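You operate a simulated robot arm through the tools that you are given. There is no shell and no other tool.

You run a simulated robot arm. Do the job below in one go: nothing can be reset, and whatever is moved stays where it is left.

TASK
Relabel the keep dry carton as the white sign says, then tape its seam.
Fine: peel the old label into the scrap bin first; new label stuck with its middle on the flap with the white tab; use blue tape.

The check looks at the end state, three seconds after you hand in, the way a careful person would. Anything else that was tipped, shoved, dropped, spilled or broken makes it a failure.

THE ROBOT
A 7-joint arm with a two-finger parallel gripper, fixed in place. Base frame: the origin is at the foot of the arm, x ahead of it, y to its left, z up; the work surface is at about z = 0.85. Units: m, degrees, N and s.
Its first joint turns from -166.0 to 166.0 degrees. Payload 4.4 kg.
Tool frame: the origin (TCP) lies between the finger pads and is the grasp point; the fingertips stand 0.023 m ahead of it; z points along the fingers, y is the line along which they close. Largest opening 0.094 m; finger width 0.038, thickness 0.01; the body of the gripper, 0.054 by 0.096 m, starts 0.039 m behind the TCP.
Orientation is that of the tool frame in the base frame, as [roll, pitch, yaw] about the fixed x, y, z axes, in that order (R = Rz(yaw) Ry(pitch) Rx(roll)). With the fingers straight down and closing along the base's y, the tool's x points along the base's -x, its y along +y and its z along -z.

THE INTERFACE
- The arm moves only by the tool send_rows. Its argument "motion" is one flat list of numbers, 7 for each row, row after row: the closure, from 0 (fully open) to 1 (shut), then the shift along the base's x, y, z in units of 25 mm (1.0 is 25 mm), then the turn, a rotation vector about the base's x, y, z in units of 5 degrees (1.0 is 5 degrees). In form: [hand, x, y, z, rx, ry, rz, hand, x, y, z, rx, ry, rz, ...]. A call has 1 to 20 rows; each row shifts and turns the commanded pose from where the row before left it. A call with a number of a shift or a turn outside -1 to 1 is refused whole. Each row takes 0.2 s and may step no farther than 0.05 m and 8.6 degrees from the row before; otherwise, or with a gripper value out of range, the whole call is refused. Where a pose cannot be reached the arm comes as near as it can. A force on the tool above 70 N (or 10 N above the force at the start of the call, whichever is more), or a blocked arm, ends the call early, and 0.2 s more pass. The fingers move at their own pace (about 0.072 m/s each) and stop on an object; they squeeze with about 33 N. The grip force told is the motor's: it shows also when the fingers shut on nothing. Time passes only in rows, and 0.2 s behind the last, so rows that do not move let the fingers close. The reply holds the time, the measured pose of the TCP, the force on the tool along the base axes, the opening and the grip force, in the units named above and with some noise, with the torque about the TCP (base axes, N m) and any sound that the robot's microphone picked up.
- Cameras (640 x 400 px; columns grow to the right, rows downward): "scene" is fixed at [0.4009, -0.6487, 1.7006]; the picture's right is [0.93, -0.38, 0.00], its down [-0.23, -0.56, -0.80] and it looks along [0.30, 0.74, -0.60] (base axes); focal length 315 px, centre (320, 200). "wrist" rides on the gripper at [0.086, 0.016, -0.074] in the tool frame; the picture's right is [-0.18, 0.98, 0.00], its down [-0.58, -0.11, -0.81] and it looks along [-0.79, -0.15, 0.59] (tool axes); focal length 243 px, centre (320, 200). There is no depth. A picture from a camera that has moved, and an enlarged one, comes with that camera's place and axes in the base frame and with its lens.
- get_image(camera): a new picture of that camera. It takes no simulated time.
- zoom(camera, box): a new picture of the part [left, top, right, bottom] of that camera's present view, enlarged. It takes no simulated time.
- hand_in(): hands the job in; it is judged then, once.

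Places have to be worked out from the pictures, the camera data and where the tool is seen. Open the gripper and draw the arm clear of the work before you hand the job in, unless the task says otherwise.

The tools are called after "Call:" by a JSON object that holds its "fn" and its "kwargs". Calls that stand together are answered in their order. send_rows: Moves the arm, as the interface text tells. Its arguments: {"type":"object","properties":{"motion":{"type":"array","items":{"type":"number"}}},"required":["motion"]} The other tools are called the same way: get_image (camera) takes a picture; zoom (camera, box) takes an enlarged picture of a part of a camera's view; hand_in () hands the job in.

At the start:

```text
t: 0.0
tcp_pos: [0.6979, 0.3226, 1.2769]
orientation: [-180.0, -0.1, -179.9]
contact_force: [-0.4, -0.4, 0.2]
moment: [-0.01, 0.02, -0.01]
finger_gap: 0.0942
grip_force: 0.1
```

scene: 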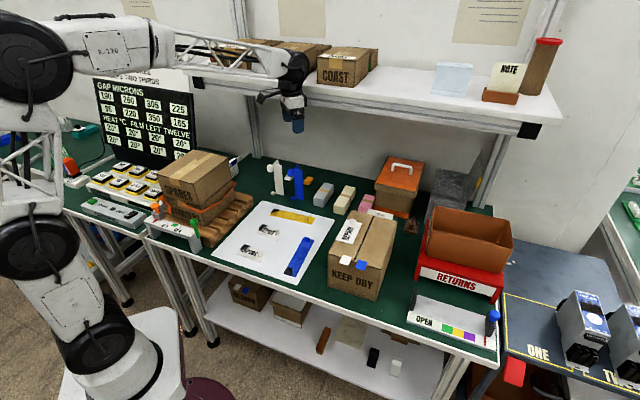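
wrist: 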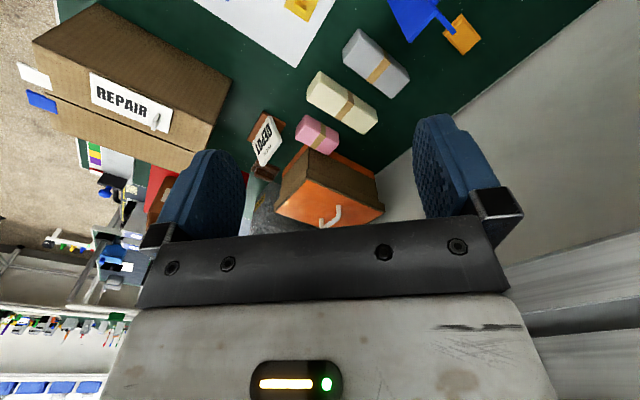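

The scene shows the keep-dry carton with a REPAIR label, a white board with labels and tape strips, and several signs. I'll zoom in to read the details before moving.

Call:
{"fn": "zoom", "kwargs": {"camera": "scene", "box": [200, 190, 340, 290]}}

Call:
{"fn": "zoom", "kwargs": {"camera": "scene", "box": [310, 190, 430, 310]}}

Call:
{"fn": "zoom", "kwargs": {"camera": "scene", "box": [330, 140, 520, 270]}}

Call:
{"fn": "zoom", "kwargs": {"camera": "scene", "box": [410, 30, 570, 130]}}

Call:
{"fn": "zoom", "kwargs": {"camera": "scene", "box": [400, 240, 540, 360]}}

```text
4.00 times, centred on (270, 240) of scene
camera zoom: at [0.4009, -0.6487, 1.7006], right [0.93, -0.38, 0.0], down [-0.23, -0.56, -0.8], along [0.3, 0.74, -0.6], focal length 1259 px, centre (520, 40)
```

zoom: 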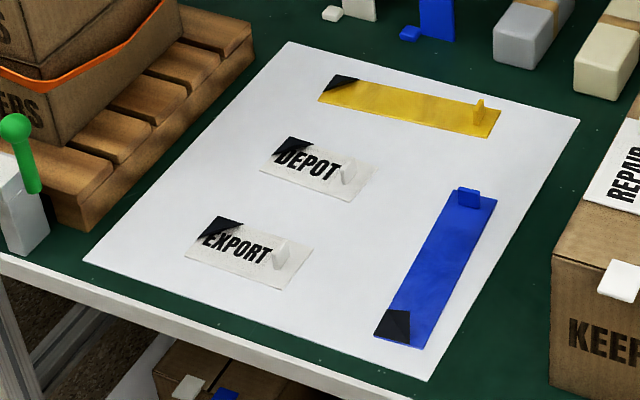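

```text
3.33 times, centred on (370, 250) of scene
camera zoom: at [0.4009, -0.6487, 1.7006], right [0.93, -0.38, 0.0], down [-0.23, -0.56, -0.8], along [0.3, 0.74, -0.6], focal length 1050 px, centre (153, 33)
```

zoom: 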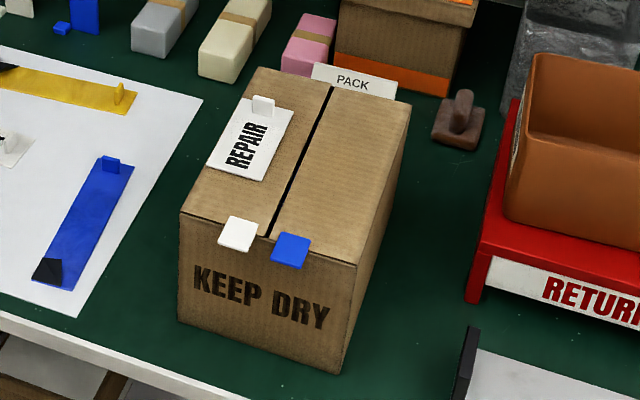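

```text
3.08 times, centred on (425, 205) of scene
camera zoom: at [0.4009, -0.6487, 1.7006], right [0.93, -0.38, 0.0], down [-0.23, -0.56, -0.8], along [0.3, 0.74, -0.6], focal length 969 px, centre (-3, 185)
```

zoom: 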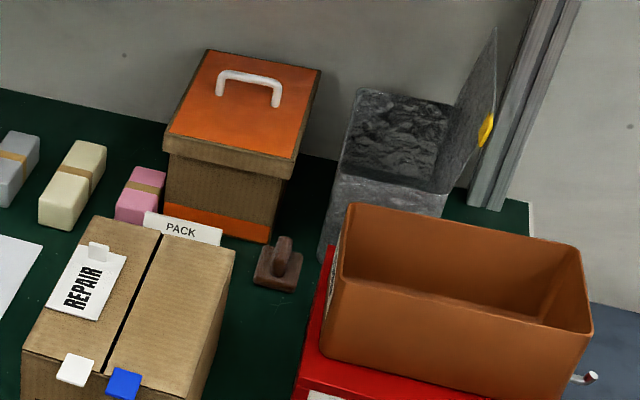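

```text
4.00 times, centred on (490, 80) of scene
camera zoom: at [0.4009, -0.6487, 1.7006], right [0.93, -0.38, 0.0], down [-0.23, -0.56, -0.8], along [0.3, 0.74, -0.6], focal length 1259 px, centre (-360, 680)
```

zoom: 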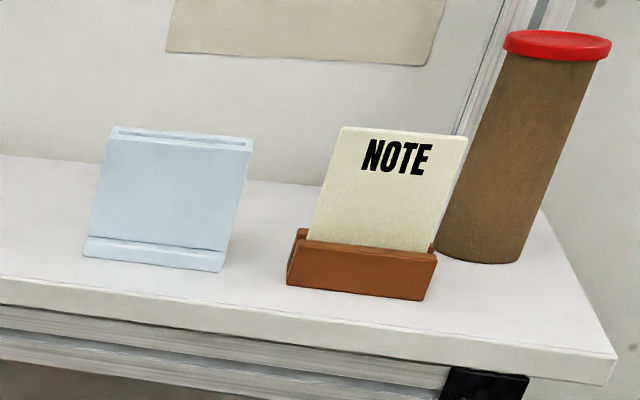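

```text
3.33 times, centred on (470, 300) of scene
camera zoom: at [0.4009, -0.6487, 1.7006], right [0.93, -0.38, 0.0], down [-0.23, -0.56, -0.8], along [0.3, 0.74, -0.6], focal length 1050 px, centre (-180, -133)
```

zoom: 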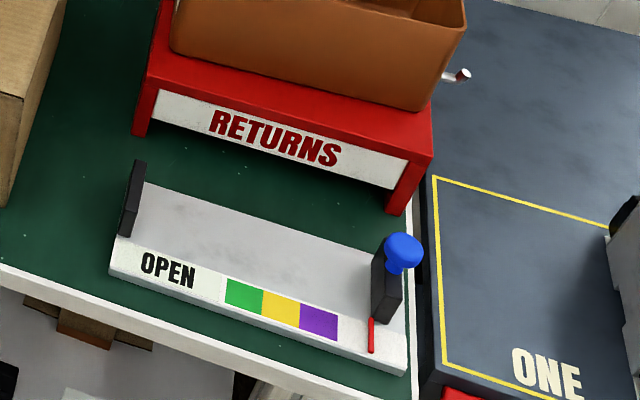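

Next I'll read the sign in the wrist view, and look at other places for the scrap bin and the white sign.

Call:
{"fn": "zoom", "kwargs": {"camera": "wrist", "box": [220, 90, 320, 190]}}

Call:
{"fn": "zoom", "kwargs": {"camera": "wrist", "box": [10, 40, 190, 160]}}

Call:
{"fn": "zoom", "kwargs": {"camera": "scene", "box": [140, 140, 260, 260]}}

Call:
{"fn": "zoom", "kwargs": {"camera": "scene", "box": [60, 60, 240, 230]}}

Call:
{"fn": "zoom", "kwargs": {"camera": "scene", "box": [200, 260, 460, 400]}}

Call:
{"fn": "zoom", "kwargs": {"camera": "scene", "box": [240, 140, 400, 240]}}

Call:
{"fn": "zoom", "kwargs": {"camera": "scene", "box": [480, 260, 640, 400]}}

Call:
{"fn": "zoom", "kwargs": {"camera": "scene", "box": [140, 0, 540, 110]}}

```text
4.00 times, centred on (270, 140) of wrist
camera zoom: at [0.6111, 0.3376, 1.3514], right [0.18, 0.98, 0.0], down [0.58, -0.11, 0.81], along [0.79, -0.15, -0.59], focal length 970 px, centre (520, 440)
```

zoom: 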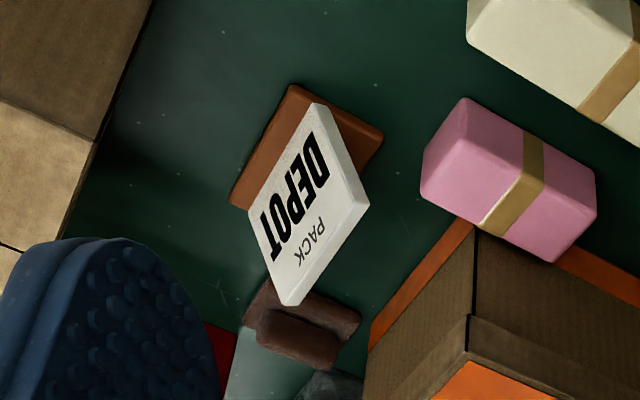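

```text
3.33 times, centred on (100, 100) of wrist
camera zoom: at [0.6111, 0.3376, 1.3514], right [0.18, 0.98, 0.0], down [0.58, -0.11, 0.81], along [0.79, -0.15, -0.59], focal length 809 px, centre (1053, 533)
```

zoom: 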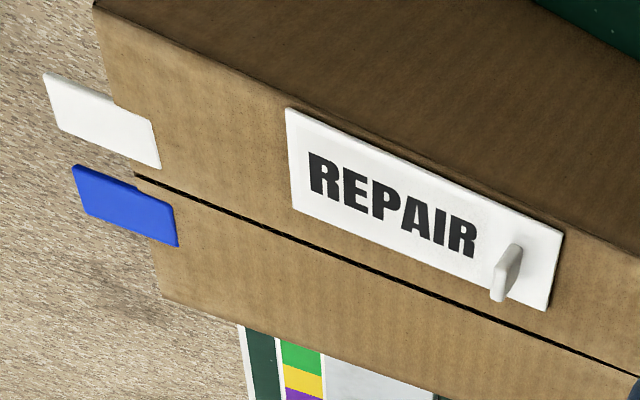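

```text
3.33 times, centred on (200, 200) of scene
camera zoom: at [0.4009, -0.6487, 1.7006], right [0.93, -0.38, 0.0], down [-0.23, -0.56, -0.8], along [0.3, 0.74, -0.6], focal length 1050 px, centre (720, 200)
```

zoom: 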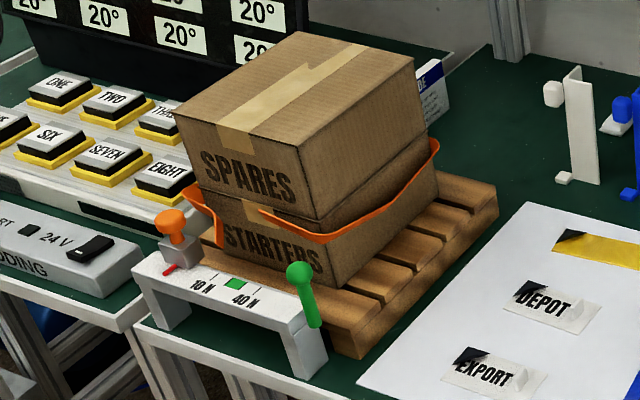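

```text
2.35 times, centred on (150, 145) of scene
camera zoom: at [0.4009, -0.6487, 1.7006], right [0.93, -0.38, 0.0], down [-0.23, -0.56, -0.8], along [0.3, 0.74, -0.6], focal length 741 px, centre (720, 329)
```

zoom: 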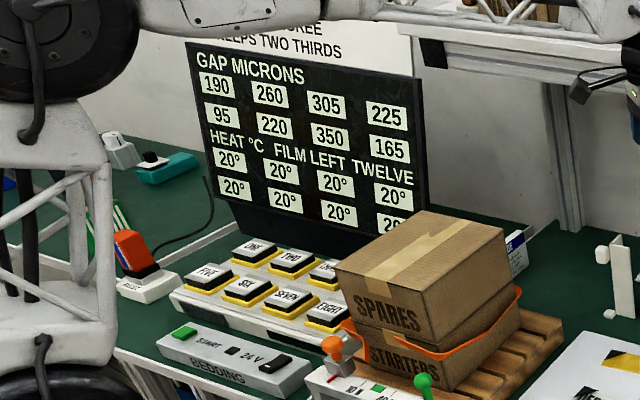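

```text
2.46 times, centred on (330, 330) of scene
camera zoom: at [0.4009, -0.6487, 1.7006], right [0.93, -0.38, 0.0], down [-0.23, -0.56, -0.8], along [0.3, 0.74, -0.6], focal length 775 px, centre (295, -120)
```

zoom: 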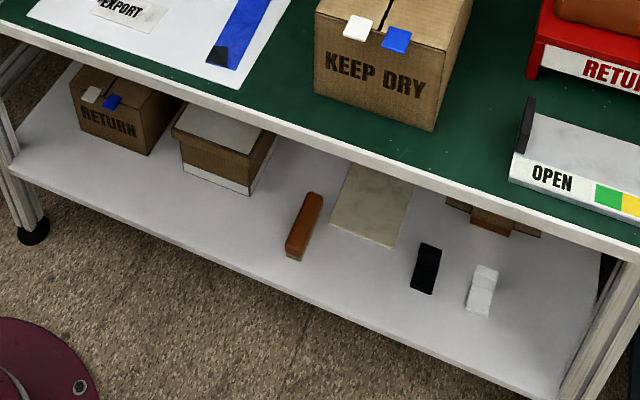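

```text
4.00 times, centred on (320, 190) of scene
camera zoom: at [0.4009, -0.6487, 1.7006], right [0.93, -0.38, 0.0], down [-0.23, -0.56, -0.8], along [0.3, 0.74, -0.6], focal length 1259 px, centre (320, 240)
```

zoom: 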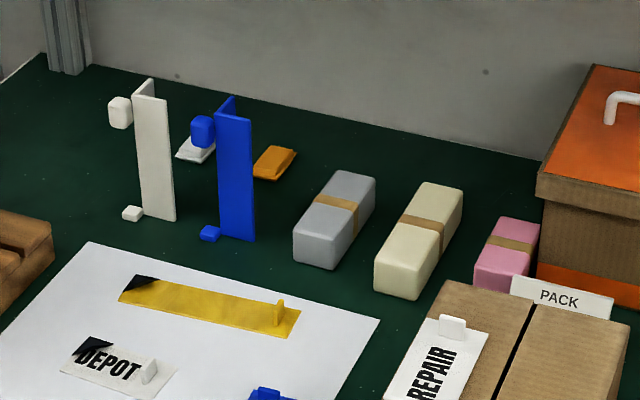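

```text
2.86 times, centred on (560, 330) of scene
camera zoom: at [0.4009, -0.6487, 1.7006], right [0.93, -0.38, 0.0], down [-0.23, -0.56, -0.8], along [0.3, 0.74, -0.6], focal length 900 px, centre (-366, -171)
```

zoom: 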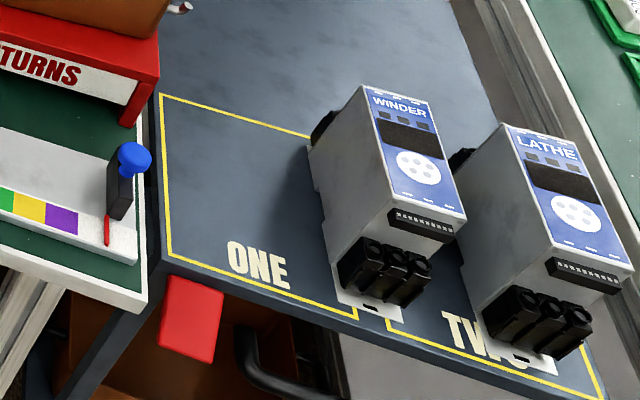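

```text
1.60 times, centred on (340, 55) of scene
camera zoom: at [0.4009, -0.6487, 1.7006], right [0.93, -0.38, 0.0], down [-0.23, -0.56, -0.8], along [0.3, 0.74, -0.6], focal length 504 px, centre (288, 432)
```

zoom: 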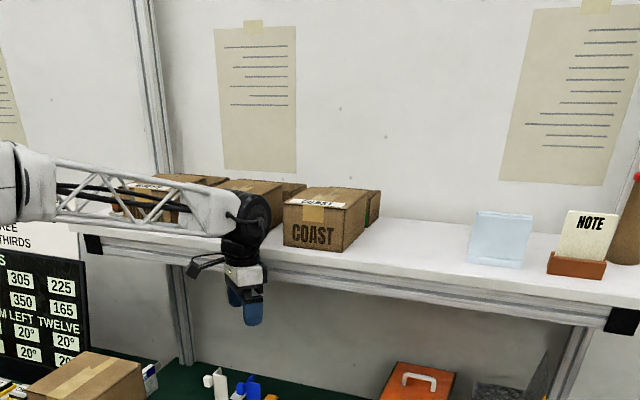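

The white sign by the carton reads DEPOT, so the new label is DEPOT. I still need to find the scrap bin, so I'm moving the arm back with the gripper still up high to look with the wrist camera.

Call:
{"fn": "send_rows", "kwargs": {"motion": [0, -1, -0.56, 0, 0, 0, 0, 0, -1, -0.56, 0, 0, 0, 0, 0, -1, -0.56, 0, 0, 0, 0, 0, -1, -0.56, 0, 0, 0, 0, 0, -1, -0.56, 0, 0, 0, 0, 0, -1, -0.56, 0, 0, 0, 0, 0, -1, -0.56, 0, 0, 0, 0, 0, -1, -0.56, 0, 0, 0, 0, 0, -1, -0.56, 0, 0, 0, 0, 0, -1, -0.56, 0, 0, 0, 0, 0, -1, -0.56, 0, 0, 0, 0, 0, -1, -0.56, 0, 0, 0, 0, 0, -1, -0.56, 0, 0, 0, 0, 0, -1, -0.56, 0, 0, 0, 0, 0, -1, -0.56, 0, 0, 0, 0, 0, -1, -0.56, 0, 0, 0, 0]}}

Call:
{"fn": "get_image", "kwargs": {"camera": "wrist"}}

Call:
{"fn": "get_image", "kwargs": {"camera": "scene"}}

```text
t: 3.4
tcp_pos: [0.2969, 0.0974, 1.2753]
orientation: [180.0, 0.0, -180.0]
contact_force: [0.3, 1.4, 1.1]
moment: [-0.01, -0.05, 0.01]
finger_gap: 0.0943
grip_force: 0.0
```

```text
taken
camera wrist: at [0.2102, 0.1127, 1.3509], right [0.18, 0.98, 0.0], down [0.58, -0.11, 0.81], along [0.79, -0.15, -0.59], focal length 243 px, centre (320, 200)
```

wrist: 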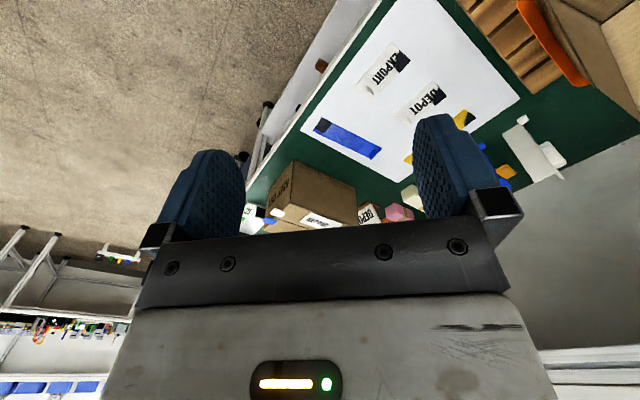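

```text
taken
```

scene: 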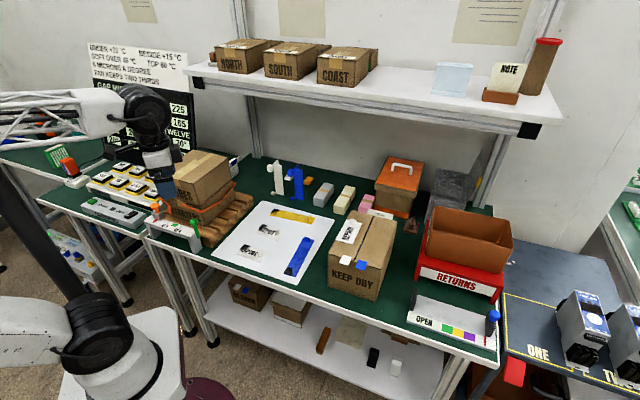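

I can see the sheet with both labels and tapes in the wrist view. Zooming in for detail on the tabs and tape.

Call:
{"fn": "zoom", "kwargs": {"camera": "wrist", "box": [300, 30, 480, 190]}}

Call:
{"fn": "zoom", "kwargs": {"camera": "wrist", "box": [240, 150, 420, 240]}}

Call:
{"fn": "zoom", "kwargs": {"camera": "scene", "box": [400, 160, 520, 270]}}

Call:
{"fn": "zoom", "kwargs": {"camera": "scene", "box": [460, 340, 560, 400]}}

Call:
{"fn": "zoom", "kwargs": {"camera": "scene", "box": [80, 30, 230, 160]}}

Call:
{"fn": "zoom", "kwargs": {"camera": "scene", "box": [0, 130, 150, 330]}}

```text
2.50 times, centred on (390, 110) of wrist
camera zoom: at [0.2102, 0.1127, 1.3509], right [0.18, 0.98, 0.0], down [0.58, -0.11, 0.81], along [0.79, -0.15, -0.59], focal length 606 px, centre (145, 425)
```

zoom: 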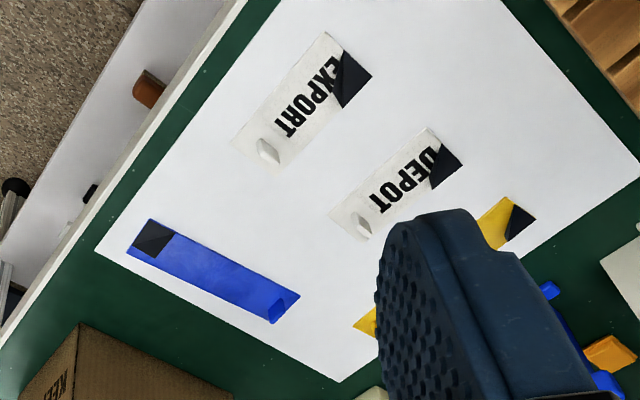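

```text
3.56 times, centred on (330, 195) of wrist
camera zoom: at [0.2102, 0.1127, 1.3509], right [0.18, 0.98, 0.0], down [0.58, -0.11, 0.81], along [0.79, -0.15, -0.59], focal length 863 px, centre (284, 218)
```

zoom: 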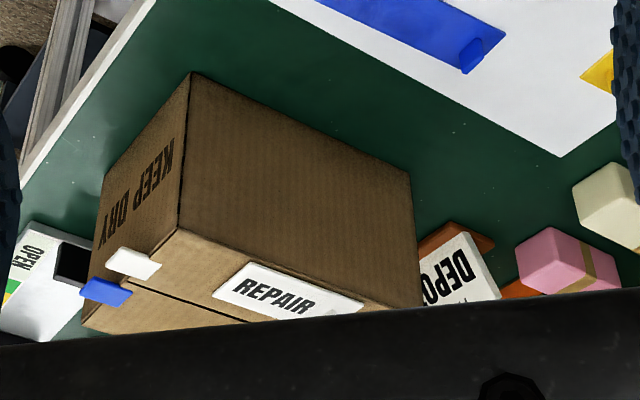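

```text
3.64 times, centred on (460, 215) of scene
camera zoom: at [0.4009, -0.6487, 1.7006], right [0.93, -0.38, 0.0], down [-0.23, -0.56, -0.8], along [0.3, 0.74, -0.6], focal length 1145 px, centre (-189, 146)
```

zoom: 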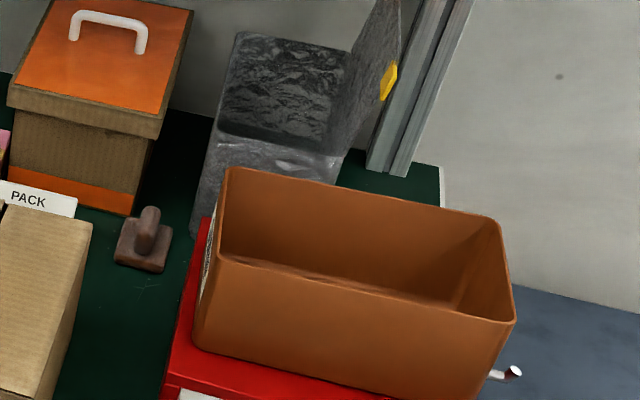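

```text
6.40 times, centred on (510, 370) of scene
camera zoom: at [0.4009, -0.6487, 1.7006], right [0.93, -0.38, 0.0], down [-0.23, -0.56, -0.8], along [0.3, 0.74, -0.6], focal length 2015 px, centre (-896, -888)
```

zoom: 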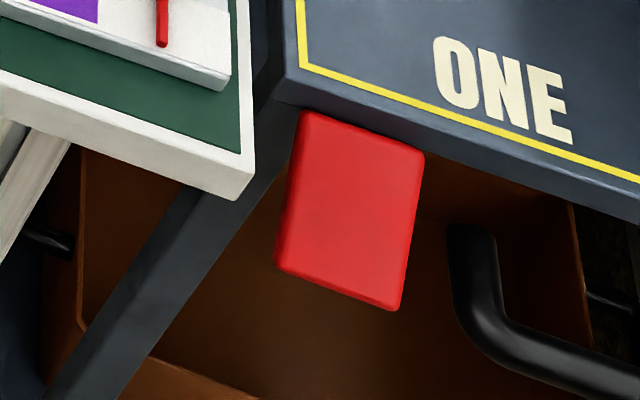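

```text
3.08 times, centred on (155, 95) of scene
camera zoom: at [0.4009, -0.6487, 1.7006], right [0.93, -0.38, 0.0], down [-0.23, -0.56, -0.8], along [0.3, 0.74, -0.6], focal length 969 px, centre (828, 523)
```

zoom: 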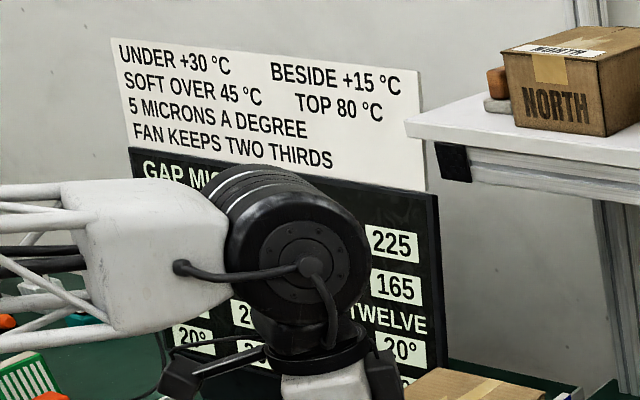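

```text
2.00 times, centred on (75, 230) of scene
camera zoom: at [0.4009, -0.6487, 1.7006], right [0.93, -0.38, 0.0], down [-0.23, -0.56, -0.8], along [0.3, 0.74, -0.6], focal length 630 px, centre (810, 140)
```

zoom: 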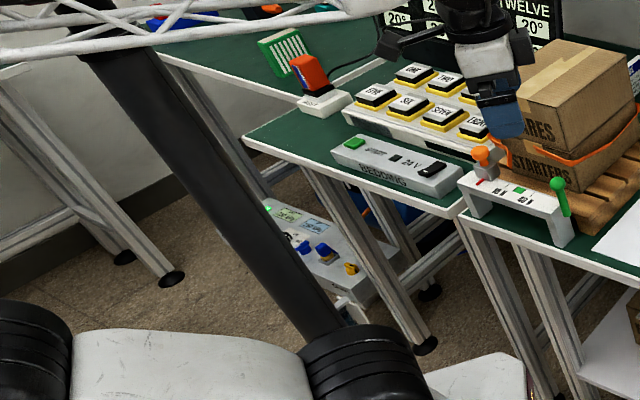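

Nothing is clearly marked "scrap" yet; the brown bin has a label on its left end. I'll zoom there and on the lower right, then turn the wrist to look around.

Call:
{"fn": "zoom", "kwargs": {"camera": "scene", "box": [415, 200, 455, 270]}}

Call:
{"fn": "zoom", "kwargs": {"camera": "scene", "box": [420, 160, 500, 240]}}

Call:
{"fn": "zoom", "kwargs": {"camera": "wrist", "box": [0, 200, 180, 400]}}

Call:
{"fn": "zoom", "kwargs": {"camera": "scene", "box": [400, 330, 560, 400]}}

```text
5.71 times, centred on (435, 235) of scene
camera zoom: at [0.4009, -0.6487, 1.7006], right [0.93, -0.38, 0.0], down [-0.23, -0.56, -0.8], along [0.3, 0.74, -0.6], focal length 1799 px, centre (-337, 0)
```

zoom: 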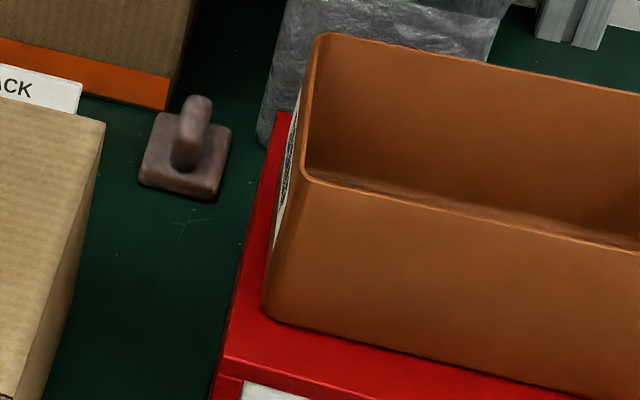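

```text
5.00 times, centred on (460, 200) of scene
camera zoom: at [0.4009, -0.6487, 1.7006], right [0.93, -0.38, 0.0], down [-0.23, -0.56, -0.8], along [0.3, 0.74, -0.6], focal length 1574 px, centre (-380, 200)
```

zoom: 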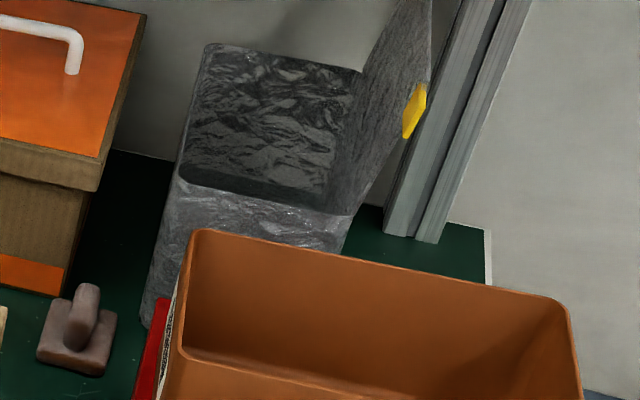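

```text
2.00 times, centred on (90, 300) of wrist
camera zoom: at [0.2102, 0.1127, 1.3509], right [0.18, 0.98, 0.0], down [0.58, -0.11, 0.81], along [0.79, -0.15, -0.59], focal length 485 px, centre (780, 0)
```

zoom: 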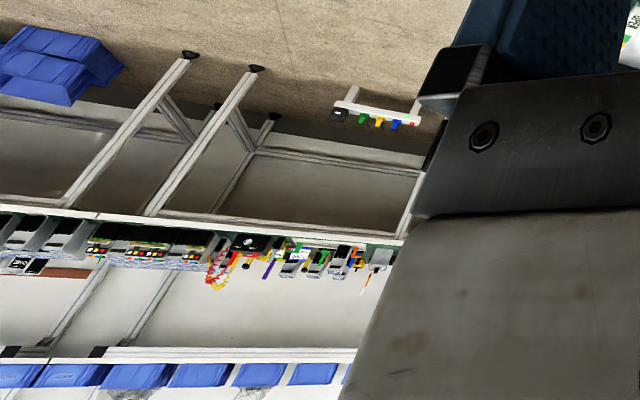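

```text
4.00 times, centred on (480, 365) of scene
camera zoom: at [0.4009, -0.6487, 1.7006], right [0.93, -0.38, 0.0], down [-0.23, -0.56, -0.8], along [0.3, 0.74, -0.6], focal length 1259 px, centre (-320, -460)
```

zoom: 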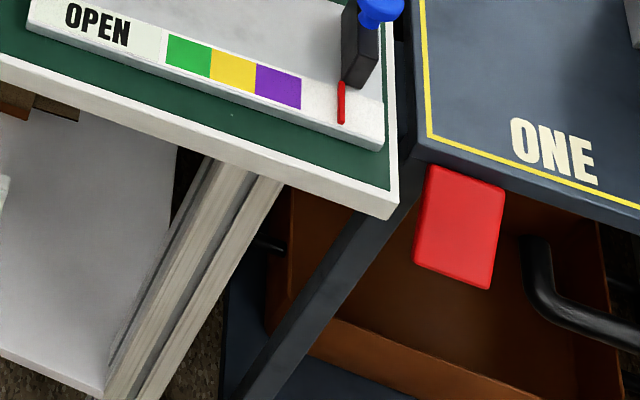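

The brown bin on the red stand has a label on its left end that I can't read from here. I'll move the wrist camera to face that end, staying high.

Call:
{"fn": "send_rows", "kwargs": {"motion": [0, 0.95, 0.38, 0, 0, 0, -0.375, 0, 0.95, 0.38, 0, 0, 0, -0.375, 0, 0.95, 0.38, 0, 0, 0, -0.375, 0, 0.95, 0.38, 0, 0, 0, -0.375, 0, 0.95, 0.38, 0, 0, 0, -0.375, 0, 0.95, 0.38, 0, 0, 0, -0.375, 0, 0.95, 0.38, 0, 0, 0, -0.375, 0, 0.95, 0.38, 0, 0, 0, -0.375, 0, 0.95, 0.38, 0, 0, 0, -0.375, 0, 0.95, 0.38, 0, 0, 0, -0.375, 0, 0.95, 0.38, 0, 0, 0, -0.375, 0, 0.95, 0.38, 0, 0, 0, -0.375, 0, 0.95, 0.38, 0, 0, 0, -0.375, 0, 0.95, 0.38, 0, 0, 0, -0.375, 0, 0.95, 0.38, 0, 0, 0, -0.375, 0, 0.95, 0.38, 0, 0, 0, -0.375]}}

Call:
{"fn": "get_image", "kwargs": {"camera": "wrist"}}

```text
t: 6.8
tcp_pos: [0.681, 0.248, 1.276]
orientation: [180.0, 0.0, 149.9]
contact_force: [-0.6, 0.1, 0.3]
moment: [0.0, 0.01, -0.02]
finger_gap: 0.0938
grip_force: 0.1
```

```text
taken
camera wrist: at [0.6134, 0.3046, 1.3514], right [0.65, 0.76, 0.0], down [0.45, -0.39, 0.81], along [0.61, -0.53, -0.59], focal length 243 px, centre (320, 200)
```

wrist: 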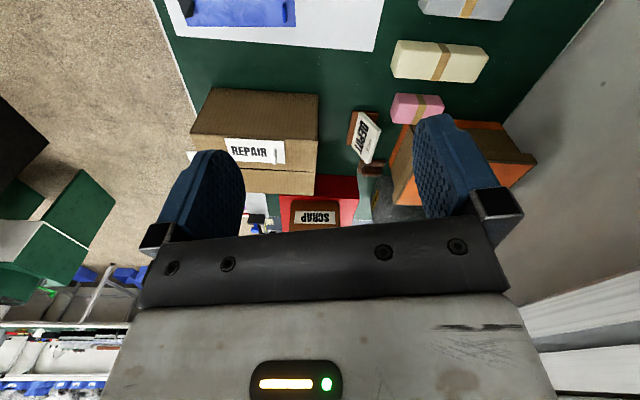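

The brown bin on the red RETURNS stand is labelled SCRAP, so that's the target. Now I'll zoom in on it, the carton label and the sign for accurate positions.

Call:
{"fn": "zoom", "kwargs": {"camera": "wrist", "box": [250, 160, 400, 240]}}

Call:
{"fn": "zoom", "kwargs": {"camera": "wrist", "box": [170, 70, 340, 200]}}

Call:
{"fn": "zoom", "kwargs": {"camera": "wrist", "box": [170, 0, 330, 60]}}

Call:
{"fn": "zoom", "kwargs": {"camera": "scene", "box": [400, 190, 530, 310]}}

```text
4.27 times, centred on (325, 200) of wrist
camera zoom: at [0.6134, 0.3046, 1.3514], right [0.65, 0.76, 0.0], down [0.45, -0.39, 0.81], along [0.61, -0.53, -0.59], focal length 1035 px, centre (299, 200)
```

zoom: 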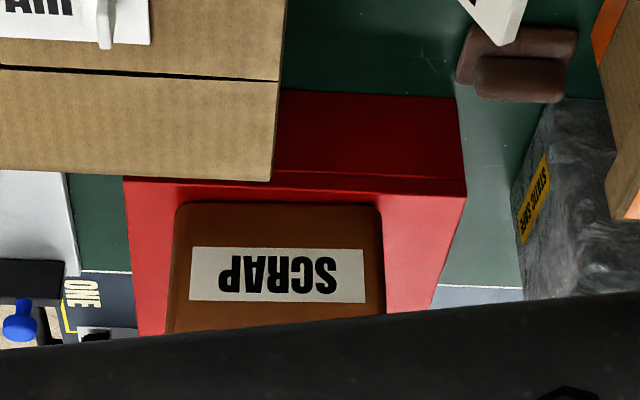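

```text
3.08 times, centred on (255, 135) of wrist
camera zoom: at [0.6134, 0.3046, 1.3514], right [0.65, 0.76, 0.0], down [0.45, -0.39, 0.81], along [0.61, -0.53, -0.59], focal length 746 px, centre (520, 400)
```

zoom: 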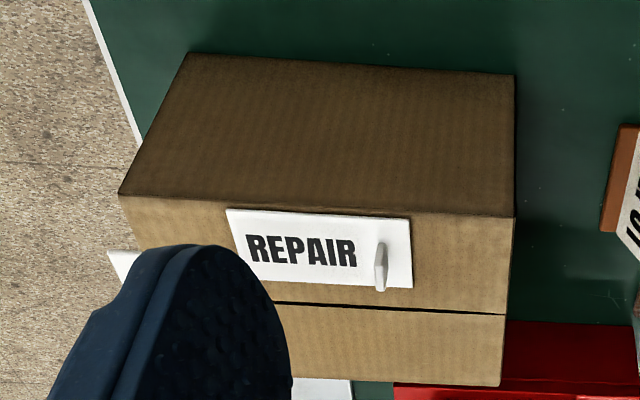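

```text
4.00 times, centred on (250, 30) of wrist
camera zoom: at [0.6134, 0.3046, 1.3514], right [0.65, 0.76, 0.0], down [0.45, -0.39, 0.81], along [0.61, -0.53, -0.59], focal length 970 px, centre (600, 880)
```

zoom: 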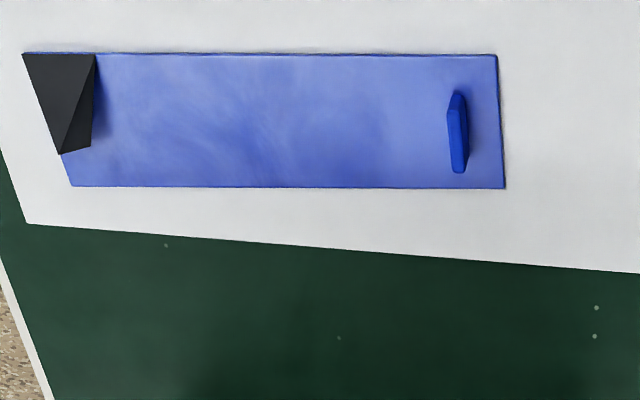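

```text
3.33 times, centred on (465, 250) of scene
camera zoom: at [0.4009, -0.6487, 1.7006], right [0.93, -0.38, 0.0], down [-0.23, -0.56, -0.8], along [0.3, 0.74, -0.6], focal length 1050 px, centre (-163, 33)
```

zoom: 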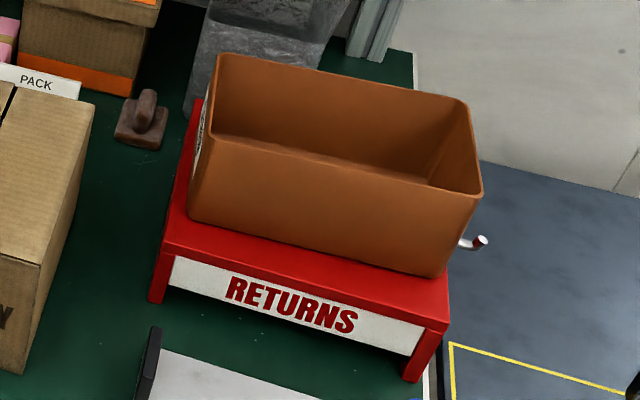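

The SCRAP bin's rim is at about z 1.03, with its near corner about 1.0 m out, so I'll need to tilt the tool to reach it. The carton top is at z≈1.01 with its long axis at 45°, and the REPAIR tab is near (0.797, 0.038). I'm turning to yaw 135 and moving above that tab.

Call:
{"fn": "send_rows", "kwargs": {"motion": [0.4, 0.516, -0.933, -0.782, 0, 0, -0.333, 0.4, 0.516, -0.933, -0.782, 0, 0, -0.333, 0.4, 0.516, -0.933, -0.782, 0, 0, -0.333, 0.4, 0.516, -0.933, -0.782, 0, 0, -0.333, 0.4, 0.516, -0.933, -0.782, 0, 0, -0.333, 0.4, 0.516, -0.933, -0.782, 0, 0, -0.333, 0.4, 0.516, -0.933, -0.782, 0, 0, -0.333, 0.4, 0.516, -0.933, -0.782, 0, 0, -0.333, 0.4, 0.516, -0.933, -0.782, 0, 0, -0.333, 0.4, 0, 0, 0, 0, 0, 0]}}

Call:
{"fn": "get_image", "kwargs": {"camera": "wrist"}}

Call:
{"fn": "get_image", "kwargs": {"camera": "scene"}}

```text
t: 9.0
tcp_pos: [0.7959, 0.0409, 1.1011]
orientation: [-179.9, -0.1, 135.0]
contact_force: [0.1, 0.2, 0.7]
moment: [-0.03, 0.02, 0.01]
finger_gap: 0.0564
grip_force: 0.0
```

```text
taken
camera wrist: at [0.7457, 0.1127, 1.176], right [0.83, 0.56, 0.0], down [0.33, -0.49, 0.81], along [0.45, -0.67, -0.59], focal length 243 px, centre (320, 200)
```

wrist: 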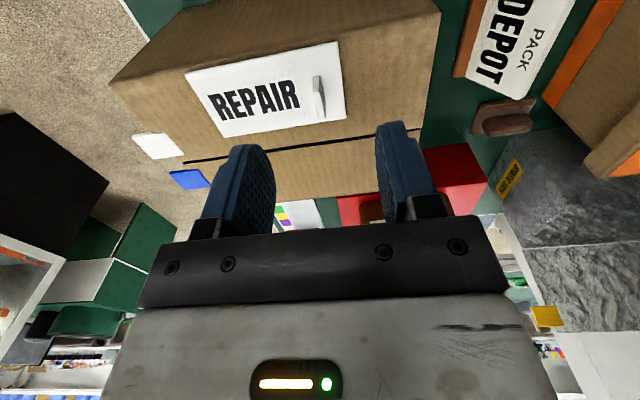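

```text
taken
```

scene: 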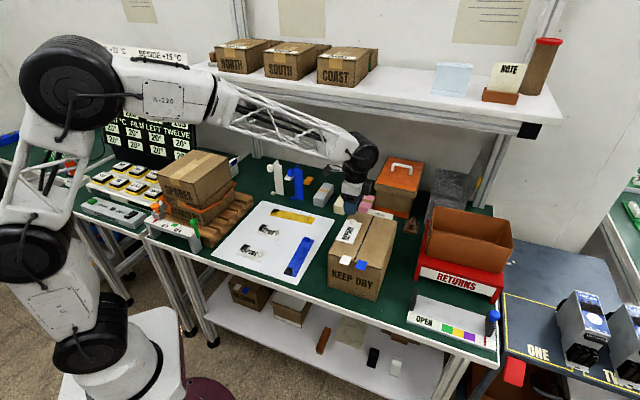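

The tab is nicely centred in the wrist view. Zooming to measure the offset between fingers and tab.

Call:
{"fn": "zoom", "kwargs": {"camera": "wrist", "box": [240, 30, 400, 190]}}

Call:
{"fn": "zoom", "kwargs": {"camera": "scene", "box": [310, 190, 430, 310]}}

```text
2.50 times, centred on (320, 110) of wrist
camera zoom: at [0.7457, 0.1127, 1.176], right [0.83, 0.56, 0.0], down [0.33, -0.49, 0.81], along [0.45, -0.67, -0.59], focal length 606 px, centre (320, 425)
```

zoom: 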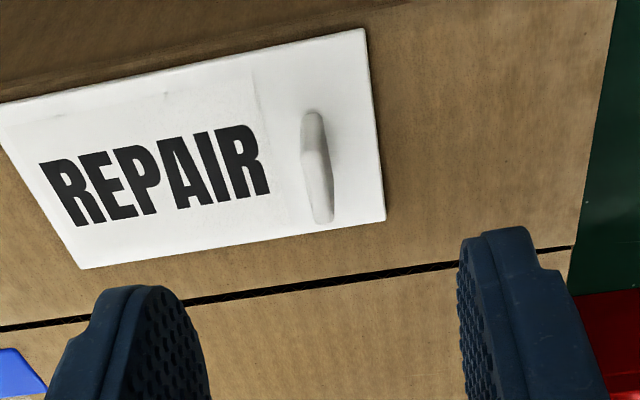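

```text
3.33 times, centred on (370, 250) of scene
camera zoom: at [0.4009, -0.6487, 1.7006], right [0.93, -0.38, 0.0], down [-0.23, -0.56, -0.8], along [0.3, 0.74, -0.6], focal length 1050 px, centre (153, 33)
```

zoom: 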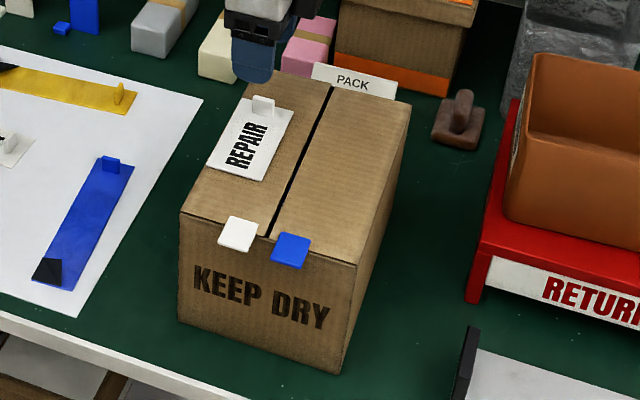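

The tab sits about 6–8 mm toward the seam from the TCP axis. I'll shift that way, lower about 45 mm, and check again.

Call:
{"fn": "send_rows", "kwargs": {"motion": [0.4, 0.08, -0.12, -0.6, 0, 0, 0, 0.4, 0.08, -0.12, -0.6, 0, 0, 0, 0.4, 0, 0, -0.6, 0, 0, 0]}}

Call:
{"fn": "zoom", "kwargs": {"camera": "wrist", "box": [220, 60, 420, 240]}}

Call:
{"fn": "zoom", "kwargs": {"camera": "scene", "box": [320, 180, 400, 260]}}

```text
t: 9.8
tcp_pos: [0.7968, 0.0337, 1.0545]
orientation: [-179.9, 0.0, 134.9]
contact_force: [0.6, -0.5, -0.6]
moment: [0.02, 0.01, 0.0]
finger_gap: 0.0564
grip_force: 0.1
```

```text
2.22 times, centred on (320, 150) of wrist
camera zoom: at [0.7476, 0.1065, 1.1297], right [0.83, 0.56, 0.0], down [0.33, -0.49, 0.81], along [0.45, -0.67, -0.59], focal length 539 px, centre (320, 311)
```

zoom: 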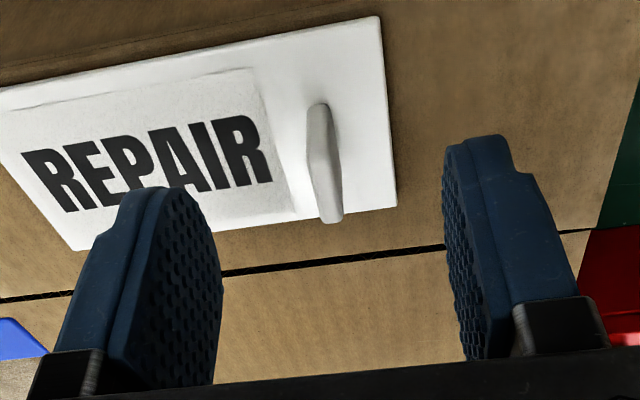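

```text
5.00 times, centred on (360, 220) of scene
camera zoom: at [0.4009, -0.6487, 1.7006], right [0.93, -0.38, 0.0], down [-0.23, -0.56, -0.8], along [0.3, 0.74, -0.6], focal length 1574 px, centre (120, 100)
```

zoom: 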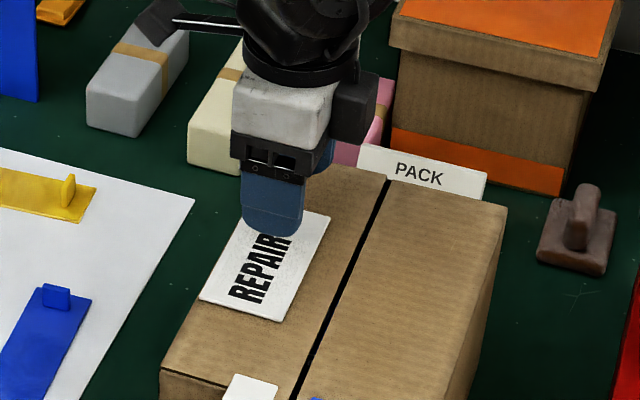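

The tab lies on the TCP axis at about (0.798, 0.033). Lowering another 15 mm so the tips straddle the tab.

Call:
{"fn": "send_rows", "kwargs": {"motion": [0.4, 0.03, 0, -0.3, 0, 0, 0, 0.4, 0.03, 0, -0.3, 0, 0, 0, 0.4, 0, 0, 0, 0, 0, 0]}}

Call:
{"fn": "zoom", "kwargs": {"camera": "wrist", "box": [220, 60, 420, 240]}}

Call:
{"fn": "zoom", "kwargs": {"camera": "scene", "box": [340, 200, 390, 250]}}

```text
t: 10.6
tcp_pos: [0.8024, 0.0363, 1.0388]
orientation: [179.9, 0.0, 134.9]
contact_force: [-0.3, -0.2, 0.2]
moment: [-0.01, -0.02, 0.01]
finger_gap: 0.0566
grip_force: 0.1
```

```text
2.22 times, centred on (320, 150) of wrist
camera zoom: at [0.7513, 0.1076, 1.1148], right [0.83, 0.56, 0.0], down [0.33, -0.49, 0.81], along [0.45, -0.67, -0.59], focal length 539 px, centre (320, 311)
```

zoom: 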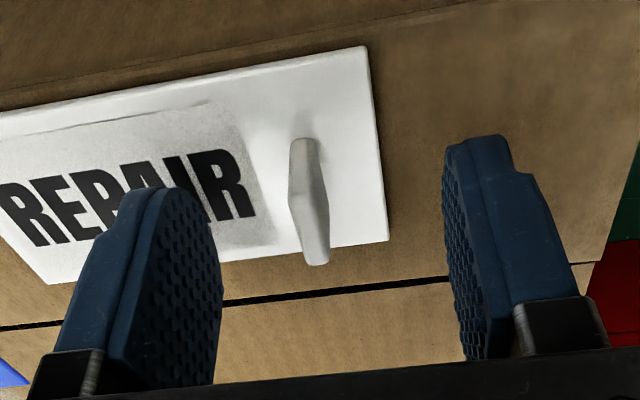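

```text
8.00 times, centred on (365, 225) of scene
camera zoom: at [0.4009, -0.6487, 1.7006], right [0.93, -0.38, 0.0], down [-0.23, -0.56, -0.8], along [0.3, 0.74, -0.6], focal length 2519 px, centre (-40, 0)
```

zoom: 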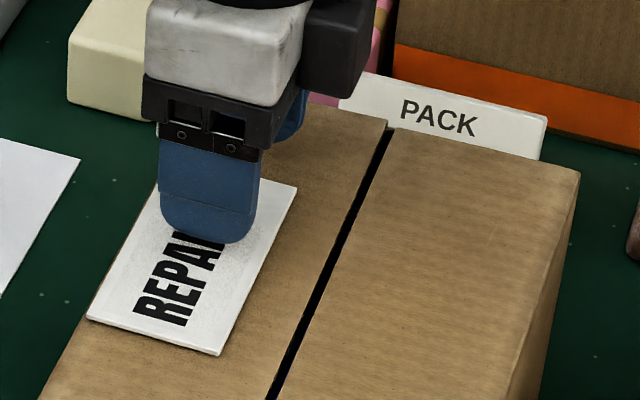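

The tips straddle the tab; the tab is about 4 mm to the near side of the finger midpoint. I'll nudge back, go down 3 mm, and close on the tab.

Call:
{"fn": "send_rows", "kwargs": {"motion": [0.4, -0.14, -0.07, -0.12, 0, 0, 0, 0.4, 0, 0, 0, 0, 0, 0, 1, 0, 0, 0, 0, 0, 0, 1, 0, 0, 0, 0, 0, 0, 1, 0, 0, 0, 0, 0, 0, 1, 0, 0, 0, 0, 0, 0]}}

Call:
{"fn": "zoom", "kwargs": {"camera": "wrist", "box": [220, 60, 420, 240]}}

Call:
{"fn": "zoom", "kwargs": {"camera": "scene", "box": [330, 190, 410, 270]}}

```text
t: 12.0
tcp_pos: [0.7961, 0.0353, 1.0366]
orientation: [-180.0, -0.1, 134.9]
contact_force: [4.5, 6.4, 3.2]
moment: [0.03, -0.07, 0.24]
finger_gap: 0.005
grip_force: 32.9
```

```text
2.22 times, centred on (320, 150) of wrist
camera zoom: at [0.7464, 0.106, 1.1115], right [0.83, 0.56, 0.0], down [0.33, -0.49, 0.81], along [0.45, -0.67, -0.59], focal length 539 px, centre (320, 311)
```

zoom: 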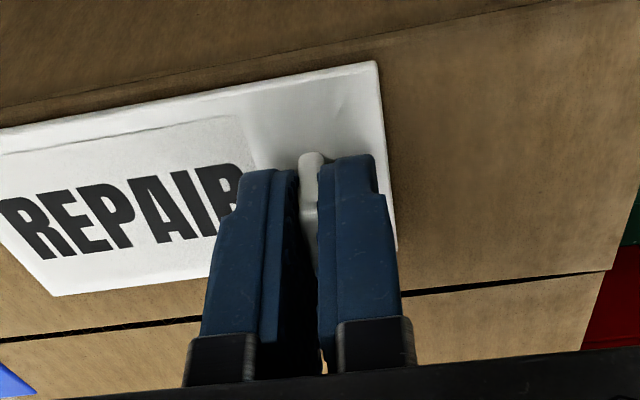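

```text
5.00 times, centred on (370, 230) of scene
camera zoom: at [0.4009, -0.6487, 1.7006], right [0.93, -0.38, 0.0], down [-0.23, -0.56, -0.8], along [0.3, 0.74, -0.6], focal length 1574 px, centre (70, 50)
```

zoom: 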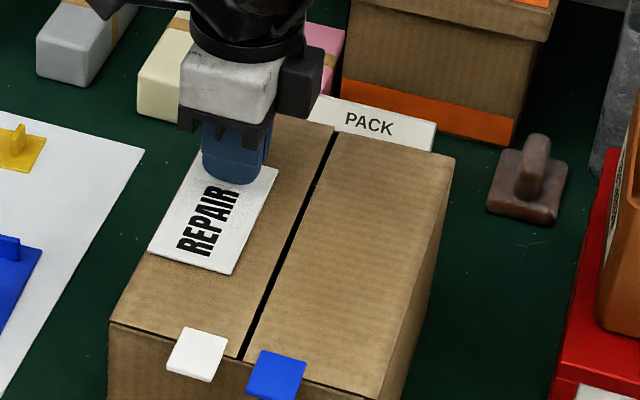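

Tab is gripped (gap 5 mm, 33 N) and the carton hasn't moved. Starting the peel with a very slow, small lift, watching the force.

Call:
{"fn": "send_rows", "kwargs": {"motion": [1, 0, 0, 0.08, 0, 0, 0, 1, 0, 0, 0.08, 0, 0, 0, 1, 0, 0, 0, 0, 0, 0]}}

Call:
{"fn": "zoom", "kwargs": {"camera": "wrist", "box": [220, 60, 420, 240]}}

Call:
{"fn": "zoom", "kwargs": {"camera": "scene", "box": [330, 190, 410, 270]}}

```text
t: 12.8
tcp_pos: [0.796, 0.0328, 1.0409]
orientation: [180.0, 0.0, 134.8]
contact_force: [0.4, -0.1, -0.3]
moment: [-0.01, 0.02, 0.05]
finger_gap: 0.0047
grip_force: 32.7
```

```text
2.22 times, centred on (320, 150) of wrist
camera zoom: at [0.7468, 0.1051, 1.1154], right [0.83, 0.56, 0.0], down [0.33, -0.49, 0.81], along [0.45, -0.67, -0.59], focal length 539 px, centre (320, 311)
```

zoom: 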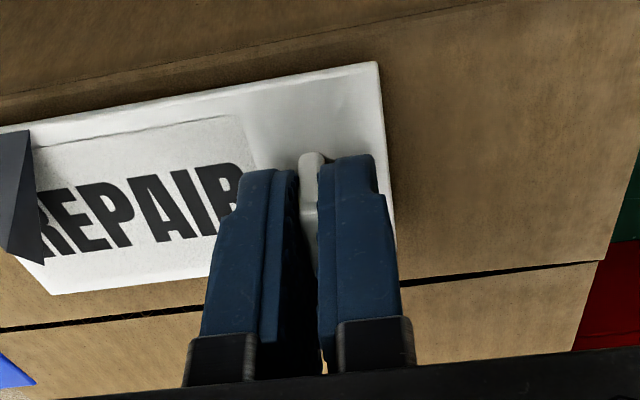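

```text
5.00 times, centred on (370, 230) of scene
camera zoom: at [0.4009, -0.6487, 1.7006], right [0.93, -0.38, 0.0], down [-0.23, -0.56, -0.8], along [0.3, 0.74, -0.6], focal length 1574 px, centre (70, 50)
```

zoom: 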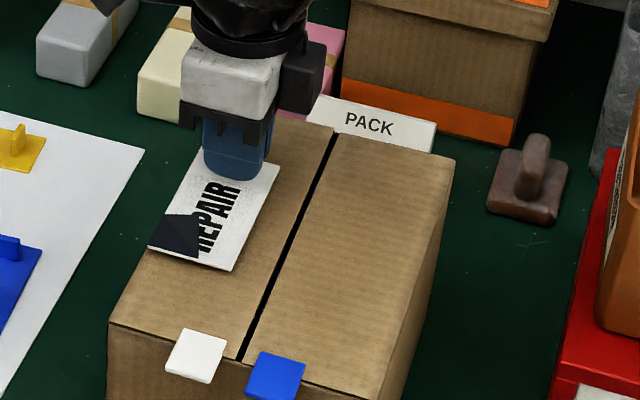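

The label came off cleanly: force is near zero and a folded corner now shows on it. It behaves as a stiff plate held level. I'll lift it 12 cm, then turn it 93° so it lines up with the bin while moving out toward the bin.

Call:
{"fn": "send_rows", "kwargs": {"motion": [1, 0, 0, 0.4, 0, 0, 0, 1, 0, 0, 0.8, 0, 0, 0, 1, 0, 0, 0.9, 0, 0, 0, 1, 0, 0, 0.9, 0, 0, 0, 1, 0, 0, 0.9, 0, 0, 0, 1, 0, 0, 0.9, 0, 0, 0, 1, 0, 0, 0, 0, 0, 0]}}

Call:
{"fn": "get_image", "kwargs": {"camera": "wrist"}}

Call:
{"fn": "zoom", "kwargs": {"camera": "scene", "box": [310, 150, 430, 310]}}

```text
t: 14.4
tcp_pos: [0.7972, 0.0316, 1.1594]
orientation: [-180.0, 0.0, 134.9]
contact_force: [-0.2, -0.1, 0.0]
moment: [-0.01, 0.0, 0.02]
finger_gap: 0.0045
grip_force: 32.9
```

```text
taken
camera wrist: at [0.7464, 0.1036, 1.2339], right [0.83, 0.56, 0.0], down [0.33, -0.49, 0.81], along [0.45, -0.67, -0.59], focal length 243 px, centre (320, 200)
```

wrist: 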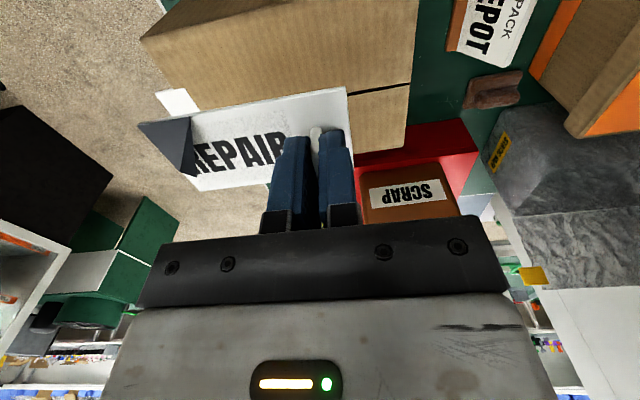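

```text
2.50 times, centred on (370, 230) of scene
camera zoom: at [0.4009, -0.6487, 1.7006], right [0.93, -0.38, 0.0], down [-0.23, -0.56, -0.8], along [0.3, 0.74, -0.6], focal length 787 px, centre (195, 125)
```

zoom: 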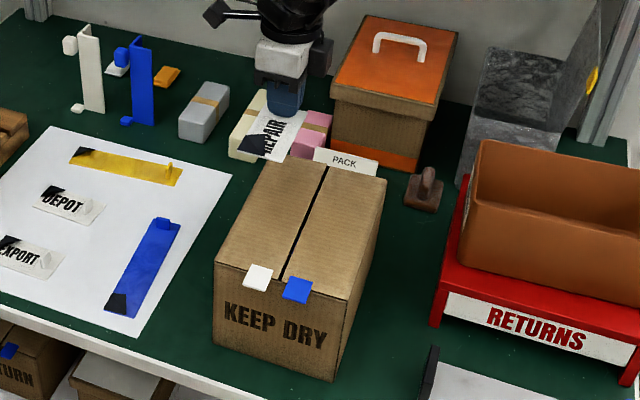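

The carton is untouched and the label is held well. Now turning about the vertical while moving out toward the bin, at z ≈1.20.

Call:
{"fn": "send_rows", "kwargs": {"motion": [1, 0.266, -0.144, 0.082, 0, 0, 0.93, 1, 0.266, -0.144, 0.082, 0, 0, 0.93, 1, 0.266, -0.144, 0.082, 0, 0, 0.93, 1, 0.266, -0.144, 0.082, 0, 0, 0.93, 1, 0.266, -0.144, 0.082, 0, 0, 0.93, 1, 0.266, -0.144, 0.082, 0, 0, 0.93, 1, 0.266, -0.144, 0.082, 0, 0, 0.93, 1, 0.266, -0.144, 0.082, 0, 0, 0.93, 1, 0.266, -0.144, 0.082, 0, 0, 0.93, 1, 0.266, -0.144, 0.082, 0, 0, 0.93, 1, 0.266, -0.144, 0.082, 0, 0, 0.93, 1, 0.266, -0.144, 0.082, 0, 0, 0.93, 1, 0.266, -0.144, 0.082, 0, 0, 0.93, 1, 0.266, -0.144, 0.082, 0, 0, 0.93, 1, 0.266, -0.144, 0.082, 0, 0, 0.93, 1, 0.266, -0.144, 0.082, 0, 0, 0.93, 1, 0.266, -0.144, 0.082, 0, 0, 0.93, 1, 0.266, -0.144, 0.082, 0, 0, 0.93, 1, 0.266, -0.144, 0.082, 0, 0, 0.93, 1, 0.266, -0.144, 0.082, 0, 0, 0.93]}}

Call:
{"fn": "get_image", "kwargs": {"camera": "wrist"}}

Call:
{"fn": "get_image", "kwargs": {"camera": "scene"}}

```text
t: 18.6
tcp_pos: [0.9309, -0.0389, 1.2033]
orientation: [180.0, 0.0, -132.0]
contact_force: [-0.5, 0.2, -0.3]
moment: [-0.04, 0.0, 0.03]
finger_gap: 0.0043
grip_force: 32.9
```

```text
taken
camera wrist: at [0.8595, -0.0934, 1.2783], right [-0.61, 0.8, 0.0], down [0.47, 0.36, 0.81], along [0.64, 0.49, -0.59], focal length 243 px, centre (320, 200)
```

wrist: 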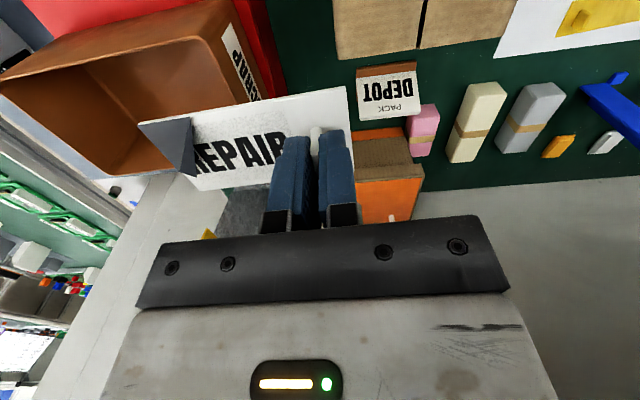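

```text
taken
```

scene: 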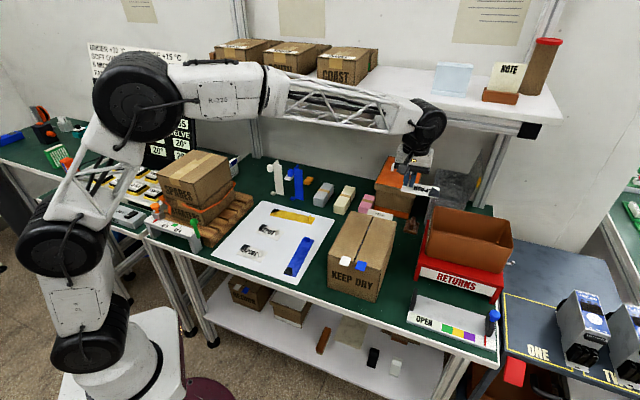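

Good: the label now points along the bin. Let me zoom to measure the bin's rim from this second viewpoint.

Call:
{"fn": "zoom", "kwargs": {"camera": "wrist", "box": [0, 0, 280, 190]}}

Call:
{"fn": "zoom", "kwargs": {"camera": "scene", "box": [380, 130, 530, 310]}}

```text
2.11 times, centred on (140, 95) of wrist
camera zoom: at [0.8595, -0.0934, 1.2783], right [-0.61, 0.8, 0.0], down [0.47, 0.36, 0.81], along [0.64, 0.49, -0.59], focal length 511 px, centre (699, 421)
```

zoom: 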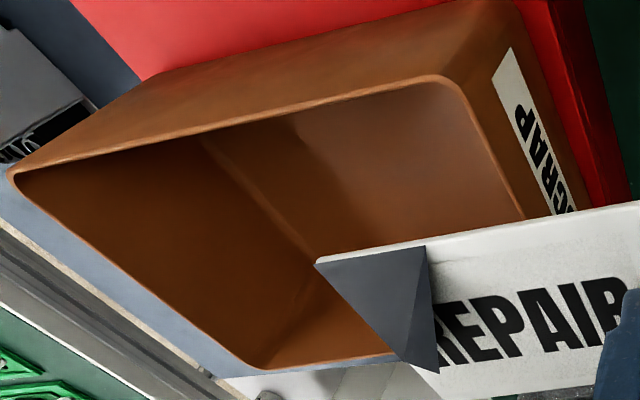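

```text
2.22 times, centred on (455, 220) of scene
camera zoom: at [0.4009, -0.6487, 1.7006], right [0.93, -0.38, 0.0], down [-0.23, -0.56, -0.8], along [0.3, 0.74, -0.6], focal length 700 px, centre (20, 156)
```

zoom: 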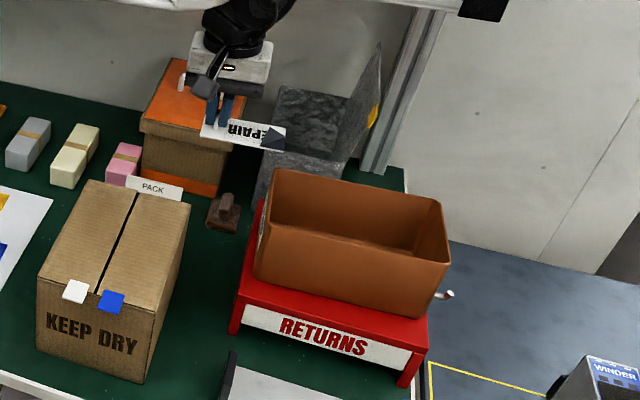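

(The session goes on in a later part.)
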